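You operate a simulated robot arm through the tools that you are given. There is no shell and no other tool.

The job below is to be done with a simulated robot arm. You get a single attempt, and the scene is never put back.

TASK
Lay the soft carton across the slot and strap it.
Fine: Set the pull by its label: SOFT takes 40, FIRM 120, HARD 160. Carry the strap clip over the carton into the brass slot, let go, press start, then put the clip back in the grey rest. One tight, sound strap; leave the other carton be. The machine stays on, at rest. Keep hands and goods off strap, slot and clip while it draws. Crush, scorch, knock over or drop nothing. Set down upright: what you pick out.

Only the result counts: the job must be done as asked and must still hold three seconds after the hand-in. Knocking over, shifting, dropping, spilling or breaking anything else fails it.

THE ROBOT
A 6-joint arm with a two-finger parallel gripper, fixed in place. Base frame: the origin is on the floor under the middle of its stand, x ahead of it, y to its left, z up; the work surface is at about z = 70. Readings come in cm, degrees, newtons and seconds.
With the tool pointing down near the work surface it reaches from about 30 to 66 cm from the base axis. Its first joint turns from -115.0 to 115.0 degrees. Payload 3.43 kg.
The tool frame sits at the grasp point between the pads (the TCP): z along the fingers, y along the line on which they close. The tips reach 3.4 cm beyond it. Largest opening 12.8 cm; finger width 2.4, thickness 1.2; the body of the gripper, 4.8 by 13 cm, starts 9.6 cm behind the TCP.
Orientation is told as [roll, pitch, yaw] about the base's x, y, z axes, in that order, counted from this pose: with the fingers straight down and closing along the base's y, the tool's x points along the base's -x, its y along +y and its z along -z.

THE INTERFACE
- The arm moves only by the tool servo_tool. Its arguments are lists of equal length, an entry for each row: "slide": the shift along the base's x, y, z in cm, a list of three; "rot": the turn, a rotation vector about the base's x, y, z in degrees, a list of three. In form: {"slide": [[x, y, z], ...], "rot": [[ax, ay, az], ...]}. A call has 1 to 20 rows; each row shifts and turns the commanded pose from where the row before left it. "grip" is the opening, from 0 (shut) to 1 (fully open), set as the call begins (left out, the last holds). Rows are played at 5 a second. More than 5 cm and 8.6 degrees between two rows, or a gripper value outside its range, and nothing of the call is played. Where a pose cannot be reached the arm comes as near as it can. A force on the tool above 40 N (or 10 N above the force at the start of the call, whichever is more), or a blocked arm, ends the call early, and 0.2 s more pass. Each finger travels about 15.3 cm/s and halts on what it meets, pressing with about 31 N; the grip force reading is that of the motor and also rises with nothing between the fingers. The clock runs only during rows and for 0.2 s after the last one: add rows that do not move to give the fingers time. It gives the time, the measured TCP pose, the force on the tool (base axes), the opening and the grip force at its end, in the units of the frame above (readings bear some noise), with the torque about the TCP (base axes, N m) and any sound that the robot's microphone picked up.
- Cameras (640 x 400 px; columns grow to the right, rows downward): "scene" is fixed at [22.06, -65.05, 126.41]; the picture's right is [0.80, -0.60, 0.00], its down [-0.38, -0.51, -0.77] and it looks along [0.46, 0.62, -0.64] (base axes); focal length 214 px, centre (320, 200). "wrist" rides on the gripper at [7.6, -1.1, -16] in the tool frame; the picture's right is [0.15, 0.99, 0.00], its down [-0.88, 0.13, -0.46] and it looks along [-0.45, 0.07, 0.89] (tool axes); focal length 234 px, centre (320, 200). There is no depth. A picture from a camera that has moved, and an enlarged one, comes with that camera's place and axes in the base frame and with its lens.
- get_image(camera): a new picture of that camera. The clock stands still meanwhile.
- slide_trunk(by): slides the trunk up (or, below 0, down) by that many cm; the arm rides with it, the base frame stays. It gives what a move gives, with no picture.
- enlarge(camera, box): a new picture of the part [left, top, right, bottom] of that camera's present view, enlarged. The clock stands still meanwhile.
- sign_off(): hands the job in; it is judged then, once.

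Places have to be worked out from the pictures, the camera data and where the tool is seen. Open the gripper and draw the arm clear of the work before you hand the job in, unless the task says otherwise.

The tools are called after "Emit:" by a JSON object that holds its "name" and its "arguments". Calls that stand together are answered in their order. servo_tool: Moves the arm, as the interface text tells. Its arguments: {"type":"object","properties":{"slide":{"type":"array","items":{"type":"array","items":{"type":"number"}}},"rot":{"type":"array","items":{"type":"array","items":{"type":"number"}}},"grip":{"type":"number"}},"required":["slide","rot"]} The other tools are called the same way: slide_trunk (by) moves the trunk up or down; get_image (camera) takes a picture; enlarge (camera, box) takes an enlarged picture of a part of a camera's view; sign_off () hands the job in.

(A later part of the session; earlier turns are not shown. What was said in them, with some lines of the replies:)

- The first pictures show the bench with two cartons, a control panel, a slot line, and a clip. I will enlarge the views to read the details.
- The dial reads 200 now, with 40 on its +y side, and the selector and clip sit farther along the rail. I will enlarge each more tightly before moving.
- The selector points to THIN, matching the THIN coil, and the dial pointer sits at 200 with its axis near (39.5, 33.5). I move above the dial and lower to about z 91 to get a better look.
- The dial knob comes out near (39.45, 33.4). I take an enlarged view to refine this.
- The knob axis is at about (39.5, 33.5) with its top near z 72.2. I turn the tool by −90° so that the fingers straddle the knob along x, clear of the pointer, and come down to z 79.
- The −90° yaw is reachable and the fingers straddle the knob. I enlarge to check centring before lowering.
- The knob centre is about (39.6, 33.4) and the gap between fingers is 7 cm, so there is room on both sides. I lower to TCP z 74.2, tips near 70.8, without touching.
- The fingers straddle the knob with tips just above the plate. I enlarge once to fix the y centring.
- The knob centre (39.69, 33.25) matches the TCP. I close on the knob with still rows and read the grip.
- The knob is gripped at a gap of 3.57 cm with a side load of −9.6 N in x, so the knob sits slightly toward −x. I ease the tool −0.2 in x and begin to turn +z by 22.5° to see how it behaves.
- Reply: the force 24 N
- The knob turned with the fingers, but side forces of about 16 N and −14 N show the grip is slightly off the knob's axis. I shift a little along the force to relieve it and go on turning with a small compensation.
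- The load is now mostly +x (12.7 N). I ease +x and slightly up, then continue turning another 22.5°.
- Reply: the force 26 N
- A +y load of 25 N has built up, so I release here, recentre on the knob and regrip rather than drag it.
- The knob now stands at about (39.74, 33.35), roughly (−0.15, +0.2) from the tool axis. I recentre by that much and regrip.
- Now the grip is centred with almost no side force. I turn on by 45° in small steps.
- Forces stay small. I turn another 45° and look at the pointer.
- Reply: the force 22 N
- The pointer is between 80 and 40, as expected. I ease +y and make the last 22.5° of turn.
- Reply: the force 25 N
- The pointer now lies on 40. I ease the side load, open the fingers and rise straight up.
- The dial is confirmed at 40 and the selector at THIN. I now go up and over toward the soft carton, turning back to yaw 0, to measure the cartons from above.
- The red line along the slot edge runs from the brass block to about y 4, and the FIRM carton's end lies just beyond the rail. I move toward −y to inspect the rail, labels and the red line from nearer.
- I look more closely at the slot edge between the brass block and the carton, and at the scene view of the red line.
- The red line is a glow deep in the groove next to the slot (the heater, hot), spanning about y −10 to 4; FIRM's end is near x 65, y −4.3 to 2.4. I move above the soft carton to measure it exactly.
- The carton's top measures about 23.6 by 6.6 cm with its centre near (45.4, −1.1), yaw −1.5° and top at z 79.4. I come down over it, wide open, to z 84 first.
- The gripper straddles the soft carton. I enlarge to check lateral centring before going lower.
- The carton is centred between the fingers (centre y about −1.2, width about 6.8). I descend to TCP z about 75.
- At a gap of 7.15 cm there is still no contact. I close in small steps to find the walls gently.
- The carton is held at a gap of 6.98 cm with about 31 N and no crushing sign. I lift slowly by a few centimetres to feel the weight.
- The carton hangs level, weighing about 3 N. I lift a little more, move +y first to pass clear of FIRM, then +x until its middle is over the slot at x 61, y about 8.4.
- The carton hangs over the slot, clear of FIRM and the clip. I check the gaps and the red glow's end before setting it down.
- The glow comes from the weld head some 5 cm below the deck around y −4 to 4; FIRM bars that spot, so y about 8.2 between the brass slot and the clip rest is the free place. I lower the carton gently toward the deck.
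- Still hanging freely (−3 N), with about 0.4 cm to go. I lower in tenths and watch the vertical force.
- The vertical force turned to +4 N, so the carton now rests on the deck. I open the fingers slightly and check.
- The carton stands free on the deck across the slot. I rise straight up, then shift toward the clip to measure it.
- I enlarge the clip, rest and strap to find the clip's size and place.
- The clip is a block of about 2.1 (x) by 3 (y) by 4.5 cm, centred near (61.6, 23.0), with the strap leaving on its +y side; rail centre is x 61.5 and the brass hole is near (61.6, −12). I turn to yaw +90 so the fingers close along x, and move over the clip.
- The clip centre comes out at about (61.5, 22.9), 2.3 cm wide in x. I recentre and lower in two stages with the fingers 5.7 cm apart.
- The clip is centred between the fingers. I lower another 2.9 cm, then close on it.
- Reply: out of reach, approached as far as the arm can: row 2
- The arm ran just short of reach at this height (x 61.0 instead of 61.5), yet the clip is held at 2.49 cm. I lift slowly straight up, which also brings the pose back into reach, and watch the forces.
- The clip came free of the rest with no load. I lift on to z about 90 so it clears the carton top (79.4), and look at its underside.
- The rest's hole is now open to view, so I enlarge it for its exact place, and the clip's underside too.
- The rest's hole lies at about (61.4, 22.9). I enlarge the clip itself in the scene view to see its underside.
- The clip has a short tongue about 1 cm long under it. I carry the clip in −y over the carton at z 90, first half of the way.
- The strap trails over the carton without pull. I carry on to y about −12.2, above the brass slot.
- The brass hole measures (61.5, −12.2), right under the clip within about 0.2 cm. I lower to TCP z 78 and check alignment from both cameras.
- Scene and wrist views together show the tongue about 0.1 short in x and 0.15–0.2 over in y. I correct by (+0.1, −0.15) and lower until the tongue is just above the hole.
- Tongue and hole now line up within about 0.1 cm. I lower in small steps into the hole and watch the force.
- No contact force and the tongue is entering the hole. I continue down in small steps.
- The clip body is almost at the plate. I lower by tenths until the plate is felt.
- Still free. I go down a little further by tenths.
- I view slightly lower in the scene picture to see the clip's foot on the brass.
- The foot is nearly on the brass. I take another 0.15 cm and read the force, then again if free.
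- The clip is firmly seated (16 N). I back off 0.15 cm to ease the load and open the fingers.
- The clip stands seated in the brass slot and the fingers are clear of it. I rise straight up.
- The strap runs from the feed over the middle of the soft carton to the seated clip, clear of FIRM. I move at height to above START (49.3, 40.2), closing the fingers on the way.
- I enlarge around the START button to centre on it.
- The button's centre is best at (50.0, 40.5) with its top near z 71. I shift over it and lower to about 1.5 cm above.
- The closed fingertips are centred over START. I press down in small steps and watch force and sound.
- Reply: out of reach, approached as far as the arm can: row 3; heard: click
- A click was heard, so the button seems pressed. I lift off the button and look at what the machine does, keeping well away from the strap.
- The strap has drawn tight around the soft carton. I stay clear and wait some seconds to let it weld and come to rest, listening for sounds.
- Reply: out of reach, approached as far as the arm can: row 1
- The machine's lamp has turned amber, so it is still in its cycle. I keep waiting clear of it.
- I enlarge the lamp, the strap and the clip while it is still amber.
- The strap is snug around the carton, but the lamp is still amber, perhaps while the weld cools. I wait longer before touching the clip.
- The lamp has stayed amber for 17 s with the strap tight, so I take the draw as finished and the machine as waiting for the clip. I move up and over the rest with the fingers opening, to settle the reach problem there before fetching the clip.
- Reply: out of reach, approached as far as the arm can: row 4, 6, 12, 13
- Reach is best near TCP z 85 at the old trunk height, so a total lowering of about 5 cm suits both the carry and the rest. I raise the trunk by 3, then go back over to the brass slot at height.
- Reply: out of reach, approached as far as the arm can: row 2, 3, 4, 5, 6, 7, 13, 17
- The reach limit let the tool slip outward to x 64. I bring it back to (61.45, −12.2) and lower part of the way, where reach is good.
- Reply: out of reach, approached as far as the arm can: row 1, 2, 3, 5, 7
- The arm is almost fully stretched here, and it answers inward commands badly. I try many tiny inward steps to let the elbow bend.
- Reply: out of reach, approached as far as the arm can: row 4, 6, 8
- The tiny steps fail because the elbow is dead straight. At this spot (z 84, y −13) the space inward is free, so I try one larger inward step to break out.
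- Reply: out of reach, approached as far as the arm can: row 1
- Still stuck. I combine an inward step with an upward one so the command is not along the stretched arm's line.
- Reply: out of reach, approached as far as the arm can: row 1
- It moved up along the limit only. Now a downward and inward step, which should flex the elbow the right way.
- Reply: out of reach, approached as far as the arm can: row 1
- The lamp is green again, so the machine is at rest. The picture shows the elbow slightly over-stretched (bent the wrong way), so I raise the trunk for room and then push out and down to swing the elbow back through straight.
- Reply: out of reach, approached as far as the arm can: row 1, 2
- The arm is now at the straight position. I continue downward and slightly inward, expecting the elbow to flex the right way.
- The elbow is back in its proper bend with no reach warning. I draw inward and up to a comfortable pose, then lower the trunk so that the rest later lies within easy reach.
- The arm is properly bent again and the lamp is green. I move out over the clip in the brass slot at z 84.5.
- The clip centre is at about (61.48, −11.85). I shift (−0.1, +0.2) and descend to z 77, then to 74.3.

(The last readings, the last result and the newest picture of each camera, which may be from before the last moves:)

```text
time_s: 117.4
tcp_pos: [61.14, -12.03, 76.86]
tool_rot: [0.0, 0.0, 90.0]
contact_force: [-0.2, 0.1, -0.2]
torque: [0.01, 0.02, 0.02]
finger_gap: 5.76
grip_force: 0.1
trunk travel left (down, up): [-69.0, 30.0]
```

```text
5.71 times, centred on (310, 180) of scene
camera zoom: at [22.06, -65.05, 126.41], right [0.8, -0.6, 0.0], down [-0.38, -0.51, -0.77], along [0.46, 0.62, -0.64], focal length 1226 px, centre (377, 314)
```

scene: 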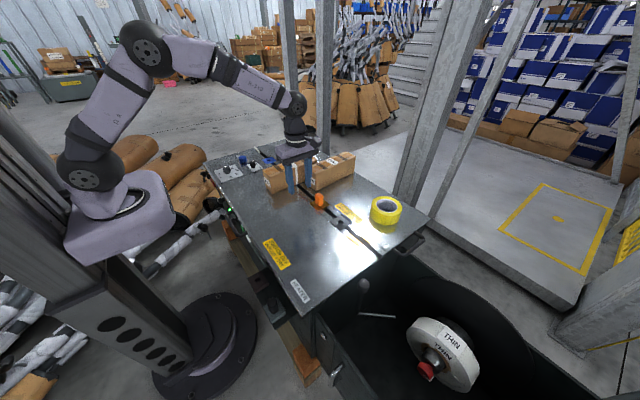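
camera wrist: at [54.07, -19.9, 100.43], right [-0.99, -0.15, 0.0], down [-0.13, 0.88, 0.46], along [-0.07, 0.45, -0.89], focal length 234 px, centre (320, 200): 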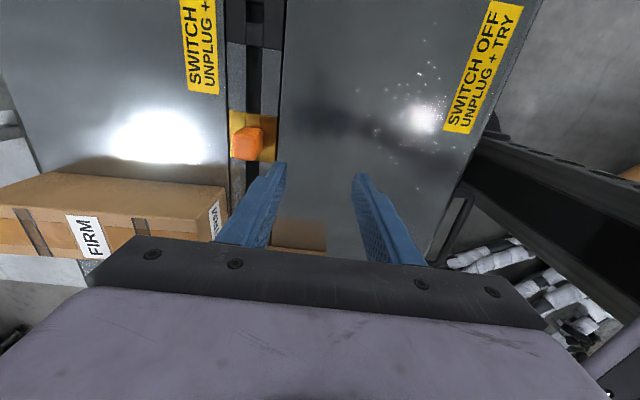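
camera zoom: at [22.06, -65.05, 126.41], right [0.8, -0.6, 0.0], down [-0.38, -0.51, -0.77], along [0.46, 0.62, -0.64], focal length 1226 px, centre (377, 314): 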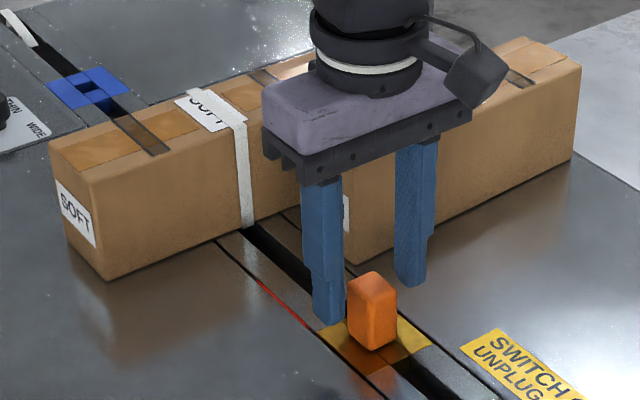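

The clip sits well between the fingers (slightly toward +x). I shift +0.1 in x, lower to z 74.3 and close.

Emit:
{"name": "servo_tool", "arguments": {"slide": [[0.1, 0, -1], [0, 0, -1], [0, 0, -0.5], [0, 0, 0]], "rot": [[0, 0, 0], [0, 0, 0], [0, 0, 0], [0, 0, 0]]}}

Emit:
{"name": "servo_tool", "arguments": {"slide": [[0, 0, 0], [0, 0, 0], [0, 0, 0]], "rot": [[0, 0, 0], [0, 0, 0], [0, 0, 0]], "grip": 0.1}}

Emit:
{"name": "enlarge", "arguments": {"camera": "wrist", "box": [250, 110, 390, 230]}}

```text
time_s: 118.4
tcp_pos: [61.27, -12.02, 74.44]
tool_rot: [0.0, 0.0, 89.9]
contact_force: [0.0, -0.1, 0.0]
torque: [0.0, -0.01, 0.02]
finger_gap: 5.77
grip_force: 0.1
trunk travel left (down, up): [-69.0, 30.0]
```

```text
time_s: 119.2
tcp_pos: [61.3, -12.02, 74.46]
tool_rot: [0.1, 0.0, 90.0]
contact_force: [0.0, -0.2, -0.8]
torque: [0.0, -0.02, -0.03]
finger_gap: 2.48
grip_force: 31.4
trunk travel left (down, up): [-69.0, 30.0]
```

```text
3.33 times, centred on (320, 170) of wrist
camera zoom: at [62.55, -19.71, 90.44], right [-0.99, -0.15, 0.0], down [-0.13, 0.88, 0.46], along [-0.07, 0.45, -0.89], focal length 781 px, centre (320, 300)
```

zoom: 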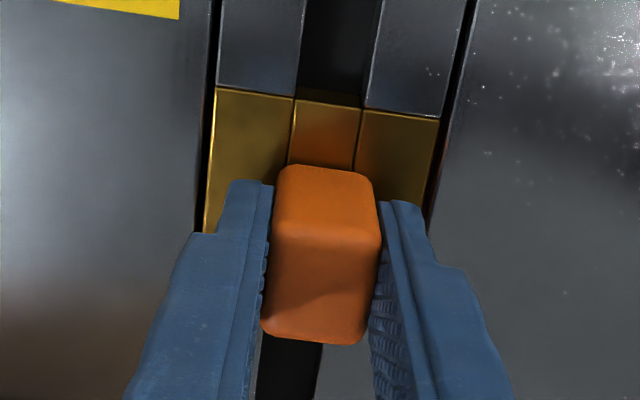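

The clip is held at 2.48 cm without side load. I lift it straight out slowly.

Emit:
{"name": "servo_tool", "arguments": {"slide": [[0, 0, 0.4], [0, 0, 0.4], [0, 0, 0.5], [0, 0, 0.6], [0, 0, 0.8], [0, 0, 1.2], [0, 0, 1.5], [0, 0, 2], [0, 0, 2], [0, 0, 2], [0, 0, 1.2], [0, 0, 0]], "rot": [[0, 0, 0], [0, 0, 0], [0, 0, 0], [0, 0, 0], [0, 0, 0], [0, 0, 0], [0, 0, 0], [0, 0, 0], [0, 0, 0], [0, 0, 0], [0, 0, 0], [0, 0, 0]]}}

Emit:
{"name": "enlarge", "arguments": {"camera": "wrist", "box": [270, 90, 370, 230]}}

Emit:
{"name": "enlarge", "arguments": {"camera": "scene", "box": [270, 130, 360, 215]}}

```text
time_s: 121.8
tcp_pos: [61.37, -11.83, 86.95]
tool_rot: [0.1, 0.1, 90.0]
contact_force: [0.4, -0.5, 0.5]
torque: [0.0, 0.01, 0.0]
finger_gap: 2.45
grip_force: 30.9
trunk travel left (down, up): [-69.0, 30.0]
```

```text
2.86 times, centred on (320, 160) of wrist
camera zoom: at [62.6, -19.62, 102.93], right [-0.99, -0.15, 0.0], down [-0.13, 0.88, 0.46], along [-0.07, 0.45, -0.89], focal length 669 px, centre (320, 314)
```

zoom: 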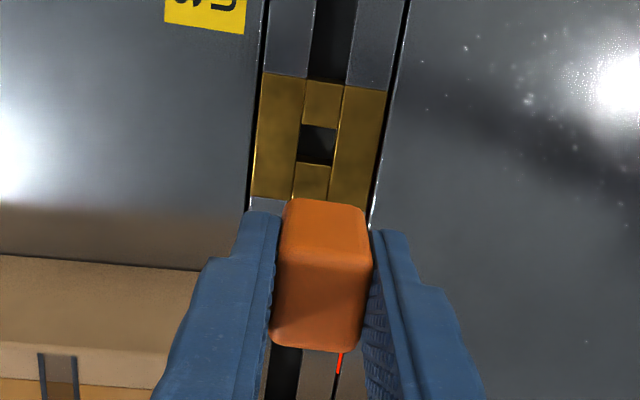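

```text
4.71 times, centred on (315, 172) of scene
camera zoom: at [22.06, -65.05, 126.41], right [0.8, -0.6, 0.0], down [-0.38, -0.51, -0.77], along [0.46, 0.62, -0.64], focal length 1009 px, centre (344, 329)
```

zoom: 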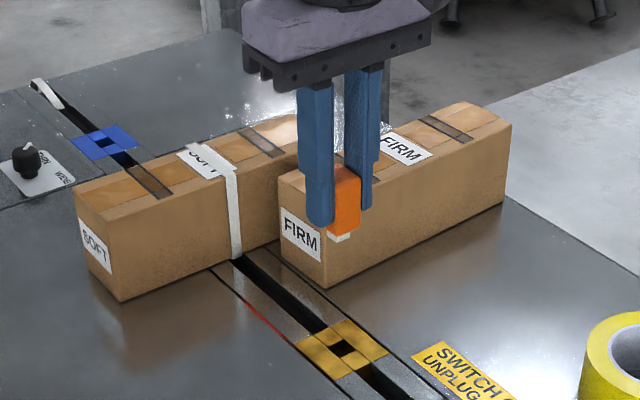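

The clip is out of the brass slot with its tongue, and relative to the tool it sits about (+0.1, −0.1). I raise a bit more and carry it back over the carton to y about 16.

Emit:
{"name": "servo_tool", "arguments": {"slide": [[0, 0.5, 0.8], [0, 1, 0.7], [0, 1.6, 0], [0, 2, 0], [0, 2, 0], [0, 2, 0], [0, 2, 0], [0, 2, 0], [0, 2, 0], [0, 2, 0], [0, 2, 0], [0, 2, 0], [-0.1, 2, 0], [-0.1, 2, 0], [-0.1, 1.6, 0], [-0.1, 1.2, 0], [0, 0, 0]], "rot": [[0, 0, 0], [0, 0, 0], [0, 0, 0], [0, 0, 0], [0, 0, 0], [0, 0, 0], [0, 0, 0], [0, 0, 0], [0, 0, 0], [0, 0, 0], [0, 0, 0], [0, 0, 0], [0, 0, 0], [0, 0, 0], [0, 0, 0], [0, 0, 0], [0, 0, 0]]}}

Emit:
{"name": "enlarge", "arguments": {"camera": "scene", "box": [230, 100, 350, 210]}}

```text
time_s: 125.4
tcp_pos: [61.23, 16.05, 88.63]
tool_rot: [0.2, 0.0, 90.0]
contact_force: [-0.4, 0.3, -0.1]
torque: [0.0, -0.03, 0.01]
finger_gap: 2.46
grip_force: 30.8
trunk travel left (down, up): [-69.0, 30.0]
```

```text
3.64 times, centred on (290, 155) of scene
camera zoom: at [22.06, -65.05, 126.41], right [0.8, -0.6, 0.0], down [-0.38, -0.51, -0.77], along [0.46, 0.62, -0.64], focal length 780 px, centre (429, 364)
```

zoom: 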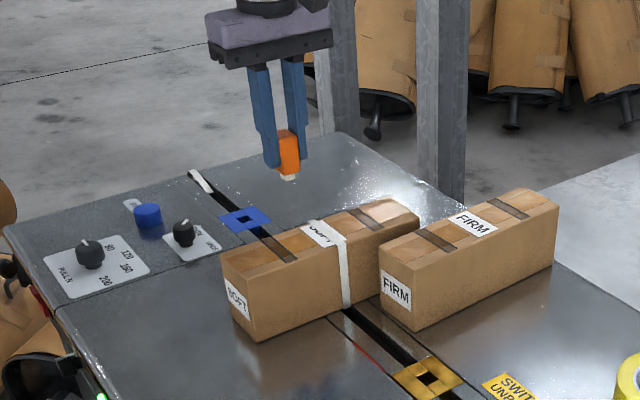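

All clear and within reach. I go down and on in +y to about (60.7, 22.7, 82.6), just short of the rest's radius, to view its hole.

Emit:
{"name": "servo_tool", "arguments": {"slide": [[-0.1, 0.8, -1], [-0.1, 1.2, -1], [-0.1, 1.4, -1], [-0.1, 1.4, -1], [-0.1, 1.2, -1], [0, 0.7, -1], [0, 0, 0]], "rot": [[0, 0, 0], [0, 0, 0], [0, 0, 0], [0, 0, 0], [0, 0, 0], [0, 0, 0], [0, 0, 0]]}}

Emit:
{"name": "enlarge", "arguments": {"camera": "wrist", "box": [270, 90, 370, 230]}}

Emit:
{"name": "enlarge", "arguments": {"camera": "scene", "box": [240, 110, 320, 180]}}

```text
time_s: 127.0
tcp_pos: [60.52, 22.63, 82.49]
tool_rot: [0.1, -0.1, 90.1]
contact_force: [-0.2, -0.3, -1.0]
torque: [-0.03, 0.0, 0.02]
finger_gap: 2.46
grip_force: 31.1
trunk travel left (down, up): [-69.0, 30.0]
```

```text
2.86 times, centred on (320, 160) of wrist
camera zoom: at [61.66, 15.04, 98.51], right [-0.99, -0.15, 0.0], down [-0.13, 0.88, 0.46], along [-0.07, 0.45, -0.89], focal length 669 px, centre (320, 314)
```

zoom: 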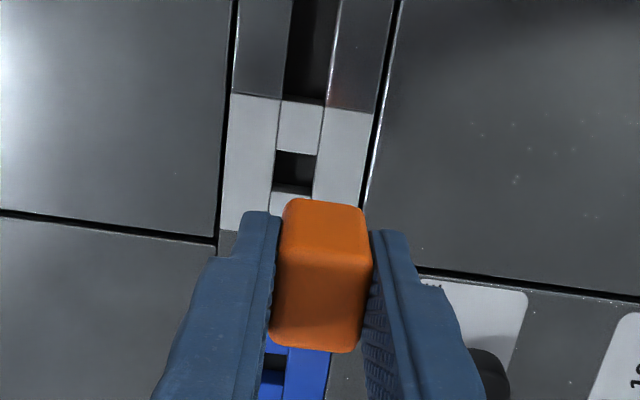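

```text
5.71 times, centred on (280, 145) of scene
camera zoom: at [22.06, -65.05, 126.41], right [0.8, -0.6, 0.0], down [-0.38, -0.51, -0.77], along [0.46, 0.62, -0.64], focal length 1226 px, centre (549, 514)
```

zoom: 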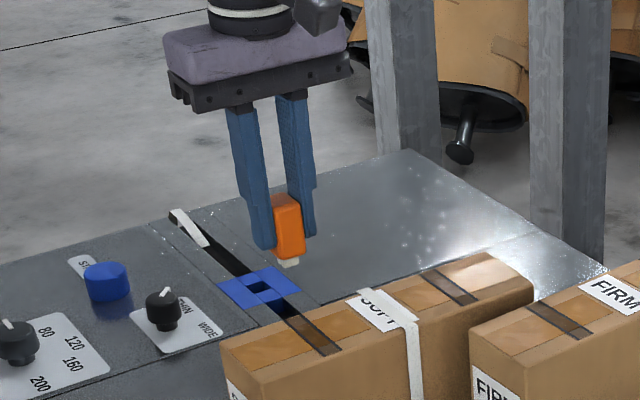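

The rest's hole is (+0.93, +0.27) from where the tool should put it. I first go down to z about 79, where the reach is greatest, then make that shift in small steps.

Emit:
{"name": "servo_tool", "arguments": {"slide": [[0, 0, -1], [0, 0, -1.5], [0, 0, -1], [0.2, 0.07, 0], [0.25, 0.07, 0], [0.25, 0.07, 0], [0.23, 0.06, 0], [0, 0, 0]], "rot": [[0, 0, 0], [0, 0, 0], [0, 0, 0], [0, 0, 0], [0, 0, 0], [0, 0, 0], [0, 0, 0], [0, 0, 0]]}}

Emit:
{"name": "enlarge", "arguments": {"camera": "wrist", "box": [260, 90, 380, 240]}}

Emit:
{"name": "enlarge", "arguments": {"camera": "scene", "box": [250, 130, 310, 180]}}

```text
time_s: 128.8
tcp_pos: [61.4, 22.8, 78.89]
tool_rot: [0.1, 0.0, 90.0]
contact_force: [0.2, 0.4, -0.9]
torque: [0.02, -0.02, 0.0]
finger_gap: 2.47
grip_force: 31.0
trunk travel left (down, up): [-69.0, 30.0]
```

```text
2.67 times, centred on (320, 165) of wrist
camera zoom: at [62.66, 15.15, 94.97], right [-0.99, -0.15, 0.0], down [-0.13, 0.88, 0.46], along [-0.07, 0.45, -0.89], focal length 624 px, centre (320, 293)
```

zoom: 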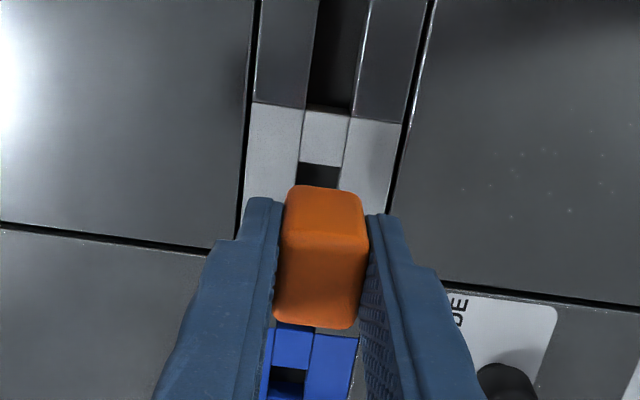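

```text
8.00 times, centred on (280, 155) of scene
camera zoom: at [22.06, -65.05, 126.41], right [0.8, -0.6, 0.0], down [-0.38, -0.51, -0.77], along [0.46, 0.62, -0.64], focal length 1716 px, centre (640, 560)
```

zoom: 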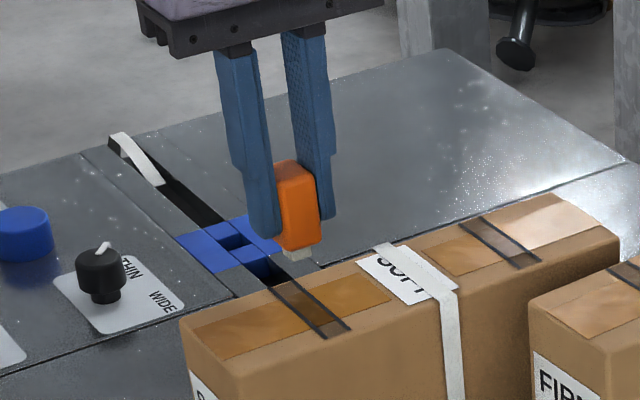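

I enlarge the hole's near edge beneath the clip to check the alignment more finely, from both cameras.

Emit:
{"name": "enlarge", "arguments": {"camera": "wrist", "box": [295, 120, 345, 170]}}

Emit:
{"name": "enlarge", "arguments": {"camera": "scene", "box": [270, 145, 300, 175]}}

```text
8.00 times, centred on (320, 145) of wrist
camera zoom: at [62.66, 15.15, 94.97], right [-0.99, -0.15, 0.0], down [-0.13, 0.88, 0.46], along [-0.07, 0.45, -0.89], focal length 1873 px, centre (320, 640)
```

zoom: 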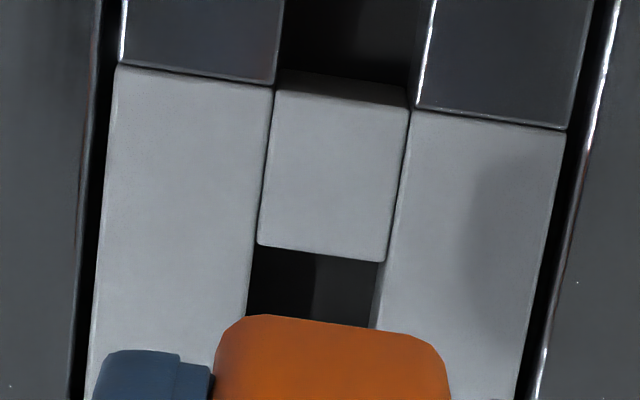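

```text
13.33 times, centred on (285, 160) of scene
camera zoom: at [22.06, -65.05, 126.41], right [0.8, -0.6, 0.0], down [-0.38, -0.51, -0.77], along [0.46, 0.62, -0.64], focal length 2860 px, centre (787, 733)
```

zoom: 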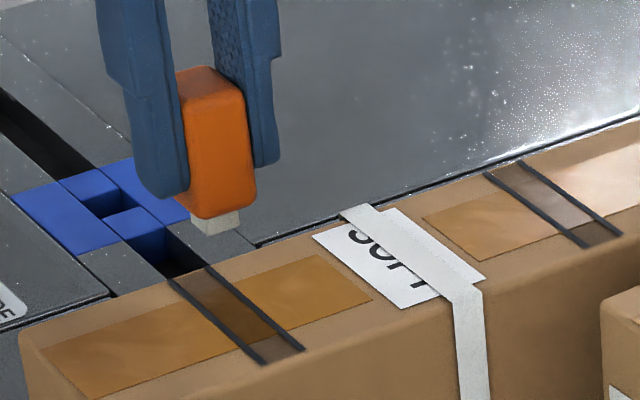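

Tongue and hole agree within about 0.1 cm in both directions. I nudge +0.1 in y and lower until the tongue is just at the plate level.

Emit:
{"name": "servo_tool", "arguments": {"slide": [[0, 0.1, -0.5], [0, 0, -0.8], [0, 0, -0.8], [0, 0, -0.6], [0, 0, -0.3], [0, 0, 0]], "rot": [[0, 0, 0], [0, 0, 0], [0, 0, 0], [0, 0, 0], [0, 0, 0], [0, 0, 0]]}}

Emit:
{"name": "enlarge", "arguments": {"camera": "wrist", "box": [270, 110, 370, 230]}}

```text
time_s: 130.2
tcp_pos: [61.32, 22.92, 75.81]
tool_rot: [0.1, 0.0, 90.0]
contact_force: [0.0, 0.0, -0.1]
torque: [0.03, 0.01, -0.03]
finger_gap: 2.46
grip_force: 31.2
trunk travel left (down, up): [-69.0, 30.0]
```

```text
3.33 times, centred on (320, 170) of wrist
camera zoom: at [62.64, 15.27, 91.98], right [-0.99, -0.15, 0.0], down [-0.13, 0.88, 0.46], along [-0.07, 0.45, -0.89], focal length 781 px, centre (320, 300)
```

zoom: 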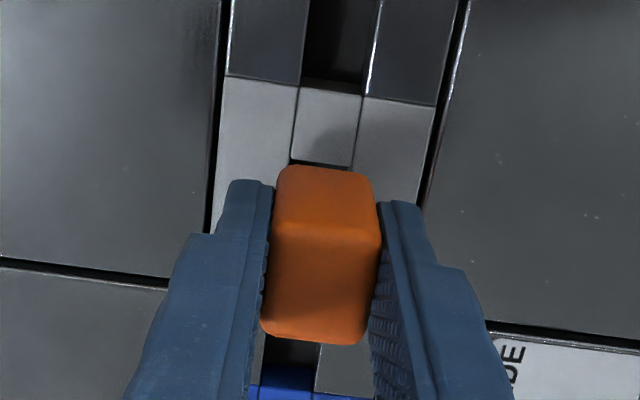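

No contact so far. I lower in quarter-centimetre steps and watch the force.

Emit:
{"name": "servo_tool", "arguments": {"slide": [[0, 0, -0.25], [0, 0, -0.25], [0, 0, 0]], "rot": [[0, 0, 0], [0, 0, 0], [0, 0, 0]]}}

Emit:
{"name": "servo_tool", "arguments": {"slide": [[0, 0, -0.2], [0, 0, -0.2], [0, 0, 0]], "rot": [[0, 0, 0], [0, 0, 0], [0, 0, 0]]}}

```text
time_s: 131.0
tcp_pos: [61.53, 23.04, 75.47]
tool_rot: [0.1, -0.1, 90.0]
contact_force: [0.3, -0.3, -1.1]
torque: [0.01, -0.01, -0.02]
finger_gap: 2.51
grip_force: 31.4
trunk travel left (down, up): [-69.0, 30.0]
```

```text
time_s: 131.8
tcp_pos: [61.46, 22.92, 75.07]
tool_rot: [0.1, 0.0, 89.9]
contact_force: [-0.1, -0.5, -0.1]
torque: [0.01, 0.0, -0.01]
finger_gap: 2.5
grip_force: 31.4
trunk travel left (down, up): [-69.0, 30.0]
```

At z 75.0 the tongue is already below plate level with no contact, so it is in the hole. I continue down.

Emit:
{"name": "servo_tool", "arguments": {"slide": [[0, 0, -0.2], [0, 0, -0.2], [0, 0, 0]], "rot": [[0, 0, 0], [0, 0, 0], [0, 0, 0]]}}

Emit:
{"name": "servo_tool", "arguments": {"slide": [[0, 0, -0.12], [0, 0, 0]], "rot": [[0, 0, 0], [0, 0, 0]]}}

```text
time_s: 132.6
tcp_pos: [61.53, 22.92, 74.84]
tool_rot: [0.1, 0.0, 89.9]
contact_force: [-0.1, -0.2, -1.1]
torque: [-0.02, 0.01, 0.02]
finger_gap: 2.49
grip_force: 31.5
trunk travel left (down, up): [-69.0, 30.0]
```

```text
time_s: 133.2
tcp_pos: [61.42, 23.02, 74.51]
tool_rot: [0.2, 0.1, 90.0]
contact_force: [0.1, 0.4, -0.7]
torque: [0.01, 0.02, 0.02]
finger_gap: 2.49
grip_force: 31.0
trunk travel left (down, up): [-69.0, 30.0]
```

Nearly seated (the clip sat at TCP z 74.46 in the brass slot). I go on by tenths to feel the plate.

Emit:
{"name": "servo_tool", "arguments": {"slide": [[0, 0, -0.1], [0, 0, 0]], "rot": [[0, 0, 0], [0, 0, 0]]}}

Emit:
{"name": "servo_tool", "arguments": {"slide": [[0, 0, -0.08], [0, 0, 0]], "rot": [[0, 0, 0], [0, 0, 0]]}}

```text
time_s: 133.8
tcp_pos: [61.43, 23.07, 74.52]
tool_rot: [0.2, 0.1, 90.0]
contact_force: [0.9, 0.6, -0.4]
torque: [0.0, 0.0, 0.02]
finger_gap: 2.49
grip_force: 30.9
trunk travel left (down, up): [-69.0, 30.0]
```

```text
time_s: 134.4
tcp_pos: [61.49, 23.03, 74.53]
tool_rot: [0.1, 0.0, 90.0]
contact_force: [0.2, 0.5, -0.4]
torque: [-0.01, 0.01, 0.0]
finger_gap: 2.48
grip_force: 31.1
trunk travel left (down, up): [-69.0, 30.0]
```

The reading stays at 74.52 without force. I command a further small step to see whether it moves or meets the plate.

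Emit:
{"name": "servo_tool", "arguments": {"slide": [[0, 0, -0.12], [0, 0, 0], [0, 0, 0]], "rot": [[0, 0, 0], [0, 0, 0], [0, 0, 0]]}}

Emit:
{"name": "enlarge", "arguments": {"camera": "wrist", "box": [270, 110, 370, 230]}}

Emit:
{"name": "enlarge", "arguments": {"camera": "scene", "box": [255, 135, 305, 180]}}

```text
time_s: 135.2
tcp_pos: [61.45, 22.94, 74.36]
tool_rot: [0.0, 0.0, 89.9]
contact_force: [-0.2, 0.5, 5.5]
torque: [0.04, 0.03, 0.0]
finger_gap: 2.51
grip_force: 30.5
trunk travel left (down, up): [-69.0, 30.0]
```

```text
3.33 times, centred on (320, 170) of wrist
camera zoom: at [62.66, 15.3, 90.42], right [-0.99, -0.15, 0.0], down [-0.13, 0.88, 0.46], along [-0.07, 0.45, -0.89], focal length 781 px, centre (320, 300)
```

zoom: 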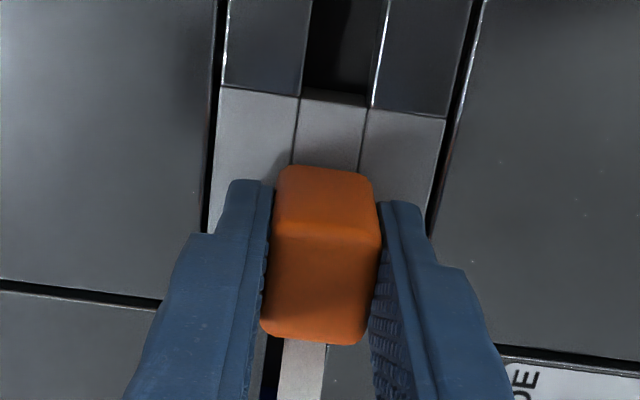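

```text
8.89 times, centred on (280, 158) of scene
camera zoom: at [22.06, -65.05, 126.41], right [0.8, -0.6, 0.0], down [-0.38, -0.51, -0.77], along [0.46, 0.62, -0.64], focal length 1906 px, centre (676, 578)
```

zoom: 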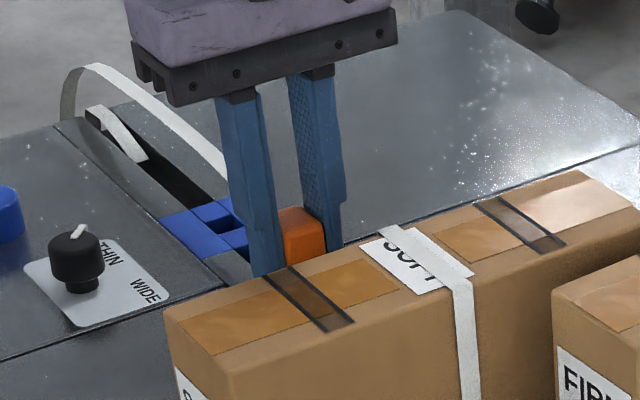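

The plate is felt with 5.5 N and the strap end has been fed back to the clip, so the clip sits in the grey rest. I ease off and open the fingers.

Emit:
{"name": "servo_tool", "arguments": {"slide": [[0, 0, 0.05], [0, 0, 0]], "rot": [[0, 0, 0], [0, 0, 0]]}}

Emit:
{"name": "servo_tool", "arguments": {"slide": [[0, 0, 0], [0, 0, 0], [0, 0, 0]], "rot": [[0, 0, 0], [0, 0, 0], [0, 0, 0]], "grip": 0.42}}

Emit:
{"name": "enlarge", "arguments": {"camera": "wrist", "box": [250, 110, 390, 250]}}

```text
time_s: 135.8
tcp_pos: [61.39, 23.04, 74.48]
tool_rot: [0.1, -0.1, 89.9]
contact_force: [-0.2, 1.5, 4.4]
torque: [0.07, -0.07, 0.01]
finger_gap: 2.48
grip_force: 30.8
trunk travel left (down, up): [-69.0, 30.0]
```

```text
time_s: 136.6
tcp_pos: [61.38, 22.98, 74.34]
tool_rot: [0.2, 0.0, 90.0]
contact_force: [-0.2, 0.0, 0.6]
torque: [-0.01, 0.04, 0.02]
finger_gap: 5.4
grip_force: 0.0
trunk travel left (down, up): [-69.0, 30.0]
```

```text
2.86 times, centred on (320, 180) of wrist
camera zoom: at [62.67, 15.25, 90.37], right [-0.99, -0.15, 0.0], down [-0.13, 0.88, 0.46], along [-0.07, 0.45, -0.89], focal length 669 px, centre (320, 257)
```

zoom: 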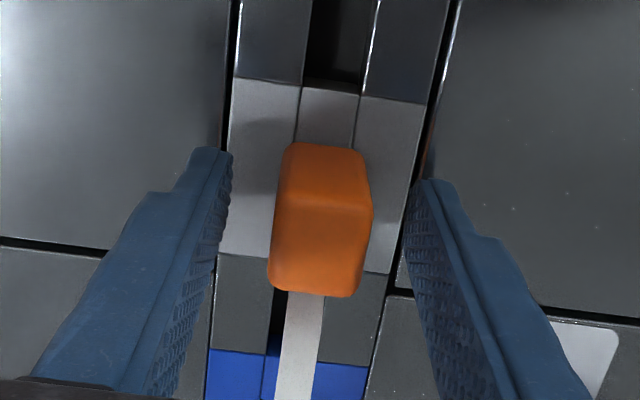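

The clip stands in the grey rest and the fingers are free of it. I rise straight up with a slight inward drift to stay away from the reach limit.

Emit:
{"name": "servo_tool", "arguments": {"slide": [[0, 0, 0.5], [-0.03, 0, 0.8], [-0.05, 0, 1], [-0.08, 0, 1], [-0.1, 0, 1], [-0.15, 0, 1], [-0.2, 0, 1], [0, 0, 0]], "rot": [[0, 0, 0], [0, 0, 0], [0, 0, 0], [0, 0, 0], [0, 0, 0], [0, 0, 0], [0, 0, 0], [0, 0, 0]]}}

Emit:
{"name": "enlarge", "arguments": {"camera": "scene", "box": [230, 110, 330, 190]}}

```text
time_s: 138.4
tcp_pos: [60.81, 22.73, 80.67]
tool_rot: [0.1, 0.0, 90.0]
contact_force: [0.2, 0.3, -1.4]
torque: [0.0, 0.02, -0.02]
finger_gap: 5.39
grip_force: 0.0
trunk travel left (down, up): [-69.0, 30.0]
```

```text
5.00 times, centred on (280, 150) of scene
camera zoom: at [22.06, -65.05, 126.41], right [0.8, -0.6, 0.0], down [-0.38, -0.51, -0.77], along [0.46, 0.62, -0.64], focal length 1072 px, centre (520, 450)
```

zoom: 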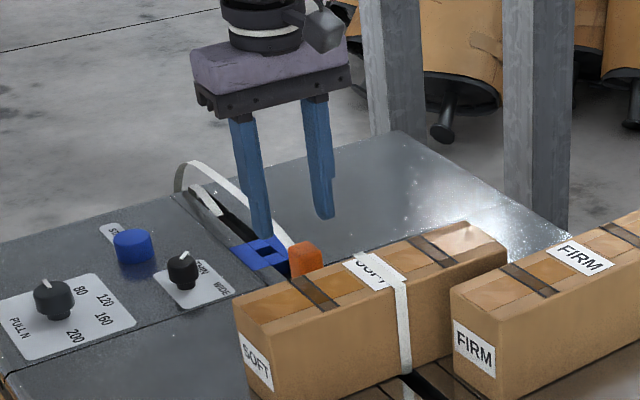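

The clip stayed in the rest. I draw back inward and up, clear of the work, and then check the whole scene.

Emit:
{"name": "servo_tool", "arguments": {"slide": [[-0.8, 0, 0.6], [-1.2, 0, 1], [-1.5, 0, 1.5], [-1.8, 0, 2], [-2, 0, 2], [-2, 0, 2.5], [-2, 0, 2.5], [-2, 0, 2.5], [-2, 0, 2.5], [-1.5, 0, 2], [0, 0, 0]], "rot": [[0, 0, 0], [0, 0, 0], [0, 0, 0], [0, 0, 0], [0, 0, 0], [0, 0, 0], [0, 0, 0], [0, 0, 0], [0, 0, 0], [0, 0, 0], [0, 0, 0]], "grip": 1.0}}

Emit:
{"name": "get_image", "arguments": {"camera": "scene"}}

Emit:
{"name": "enlarge", "arguments": {"camera": "scene", "box": [205, 125, 345, 225]}}

Emit:
{"name": "get_image", "arguments": {"camera": "wrist"}}

```text
time_s: 140.8
tcp_pos: [43.98, 22.86, 99.61]
tool_rot: [0.2, 0.0, 90.0]
contact_force: [0.1, 0.2, -0.1]
torque: [-0.04, -0.01, -0.02]
finger_gap: 12.8
grip_force: 0.0
trunk travel left (down, up): [-69.0, 30.0]
```

```text
taken
```

scene: 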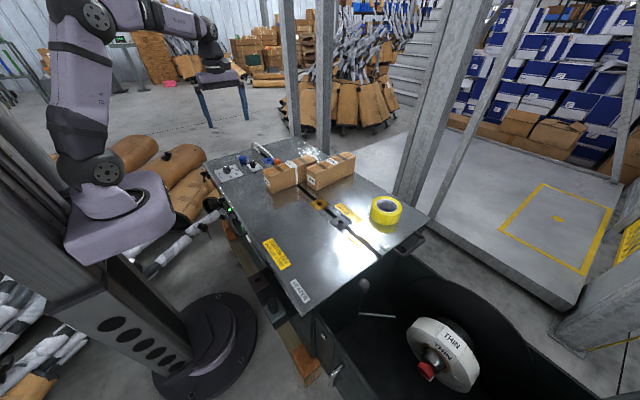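

```text
4.00 times, centred on (275, 175) of scene
camera zoom: at [22.06, -65.05, 126.41], right [0.8, -0.6, 0.0], down [-0.38, -0.51, -0.77], along [0.46, 0.62, -0.64], focal length 858 px, centre (500, 300)
```

zoom: 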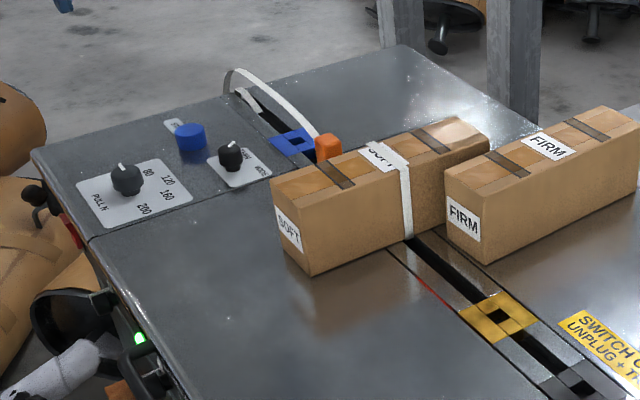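

```text
taken
camera wrist: at [45.25, 15.19, 115.62], right [-0.99, -0.15, 0.0], down [-0.13, 0.88, 0.46], along [-0.07, 0.45, -0.89], focal length 234 px, centre (320, 200)
```

wrist: 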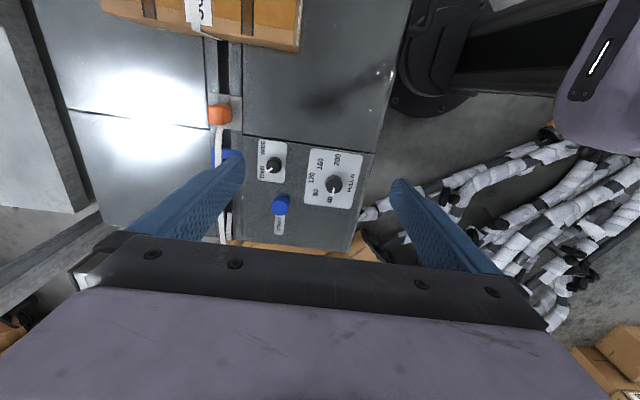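

The lamp is green, the strap is around the soft carton, FIRM is where it was, and the clip stands in the grey rest with its strap. I take closer looks before handing in.

Emit:
{"name": "enlarge", "arguments": {"camera": "scene", "box": [262, 148, 322, 193]}}

Emit:
{"name": "enlarge", "arguments": {"camera": "wrist", "box": [140, 0, 320, 130]}}

Emit:
{"name": "enlarge", "arguments": {"camera": "wrist", "box": [240, 120, 380, 230]}}

```text
8.89 times, centred on (292, 170) of scene
camera zoom: at [22.06, -65.05, 126.41], right [0.8, -0.6, 0.0], down [-0.38, -0.51, -0.77], along [0.46, 0.62, -0.64], focal length 1906 px, centre (569, 462)
```

zoom: 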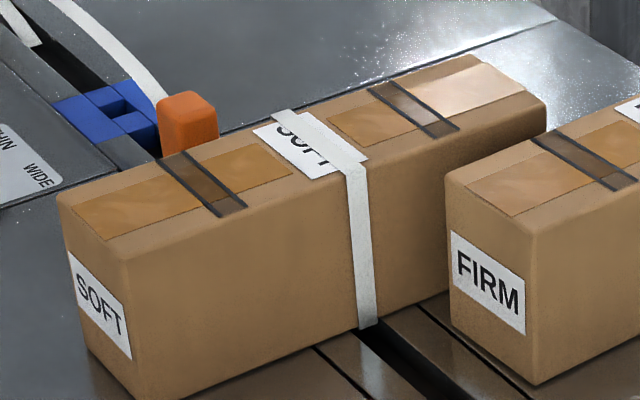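

```text
3.08 times, centred on (230, 65) of wrist
camera zoom: at [45.25, 15.19, 115.62], right [-0.99, -0.15, 0.0], down [-0.13, 0.88, 0.46], along [-0.07, 0.45, -0.89], focal length 720 px, centre (597, 615)
```

zoom: 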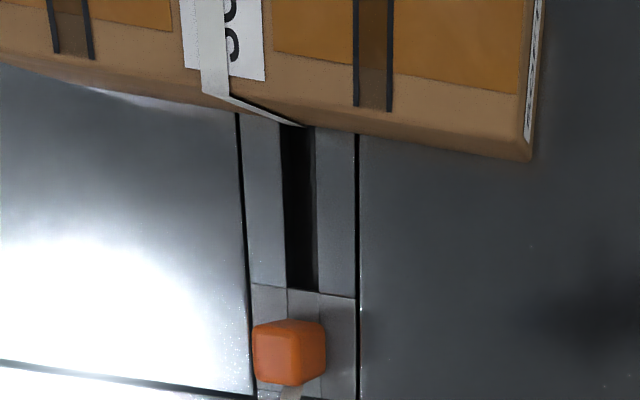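

```text
3.64 times, centred on (310, 175) of wrist
camera zoom: at [45.25, 15.19, 115.62], right [-0.99, -0.15, 0.0], down [-0.13, 0.88, 0.46], along [-0.07, 0.45, -0.89], focal length 852 px, centre (356, 291)
```

zoom: 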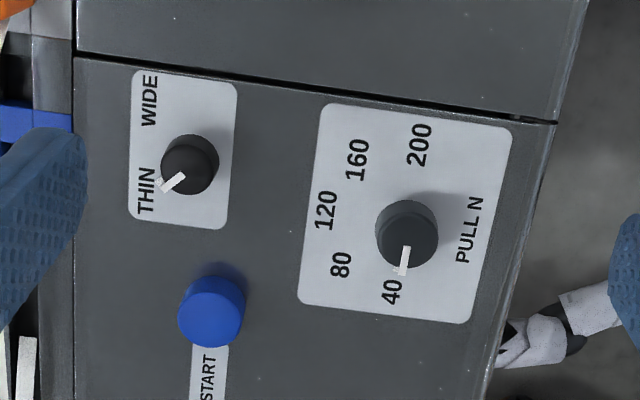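

The strap lies tight and square around the soft carton, the dial reads 40, the selector THIN, the clip is in the grey rest, the lamp is green and the arm is open and clear. I hand the job in.

Emit:
{"name": "sign_off", "arguments": {}}

```text
The job is handed in.
```

The soft carton is strapped and lying across the slot, and I've handed the job in. I haven't seen the judging result.

- **Pull:** I turned the dial from 200 to 40 for SOFT. The width selector was already at THIN, matching the coil, so I left it.
- **Carton placement:** It is centred on the slot at about y 8 cm. FIRM blocked the space over the weld head, so I put it between FIRM and the clip rest. FIRM was not touched.
- **Strap:** I seated the clip in the brass slot and pressed START once. One strap drew tight around the carton, and in the last pictures it looks square with no sign of crushing.
- **Clip:** It is back in the grey rest, and the machine has fed a fresh strap end to it.
- **Machine:** It is still on. The lamp went amber after the draw and was green again before I lifted the clip out of the slot.

The arm locked up at full stretch on the way back to the clip. I freed it using the trunk, without touching anything; the trunk ended 8.5 cm lower than it started. The gripper is open and clear of the work.
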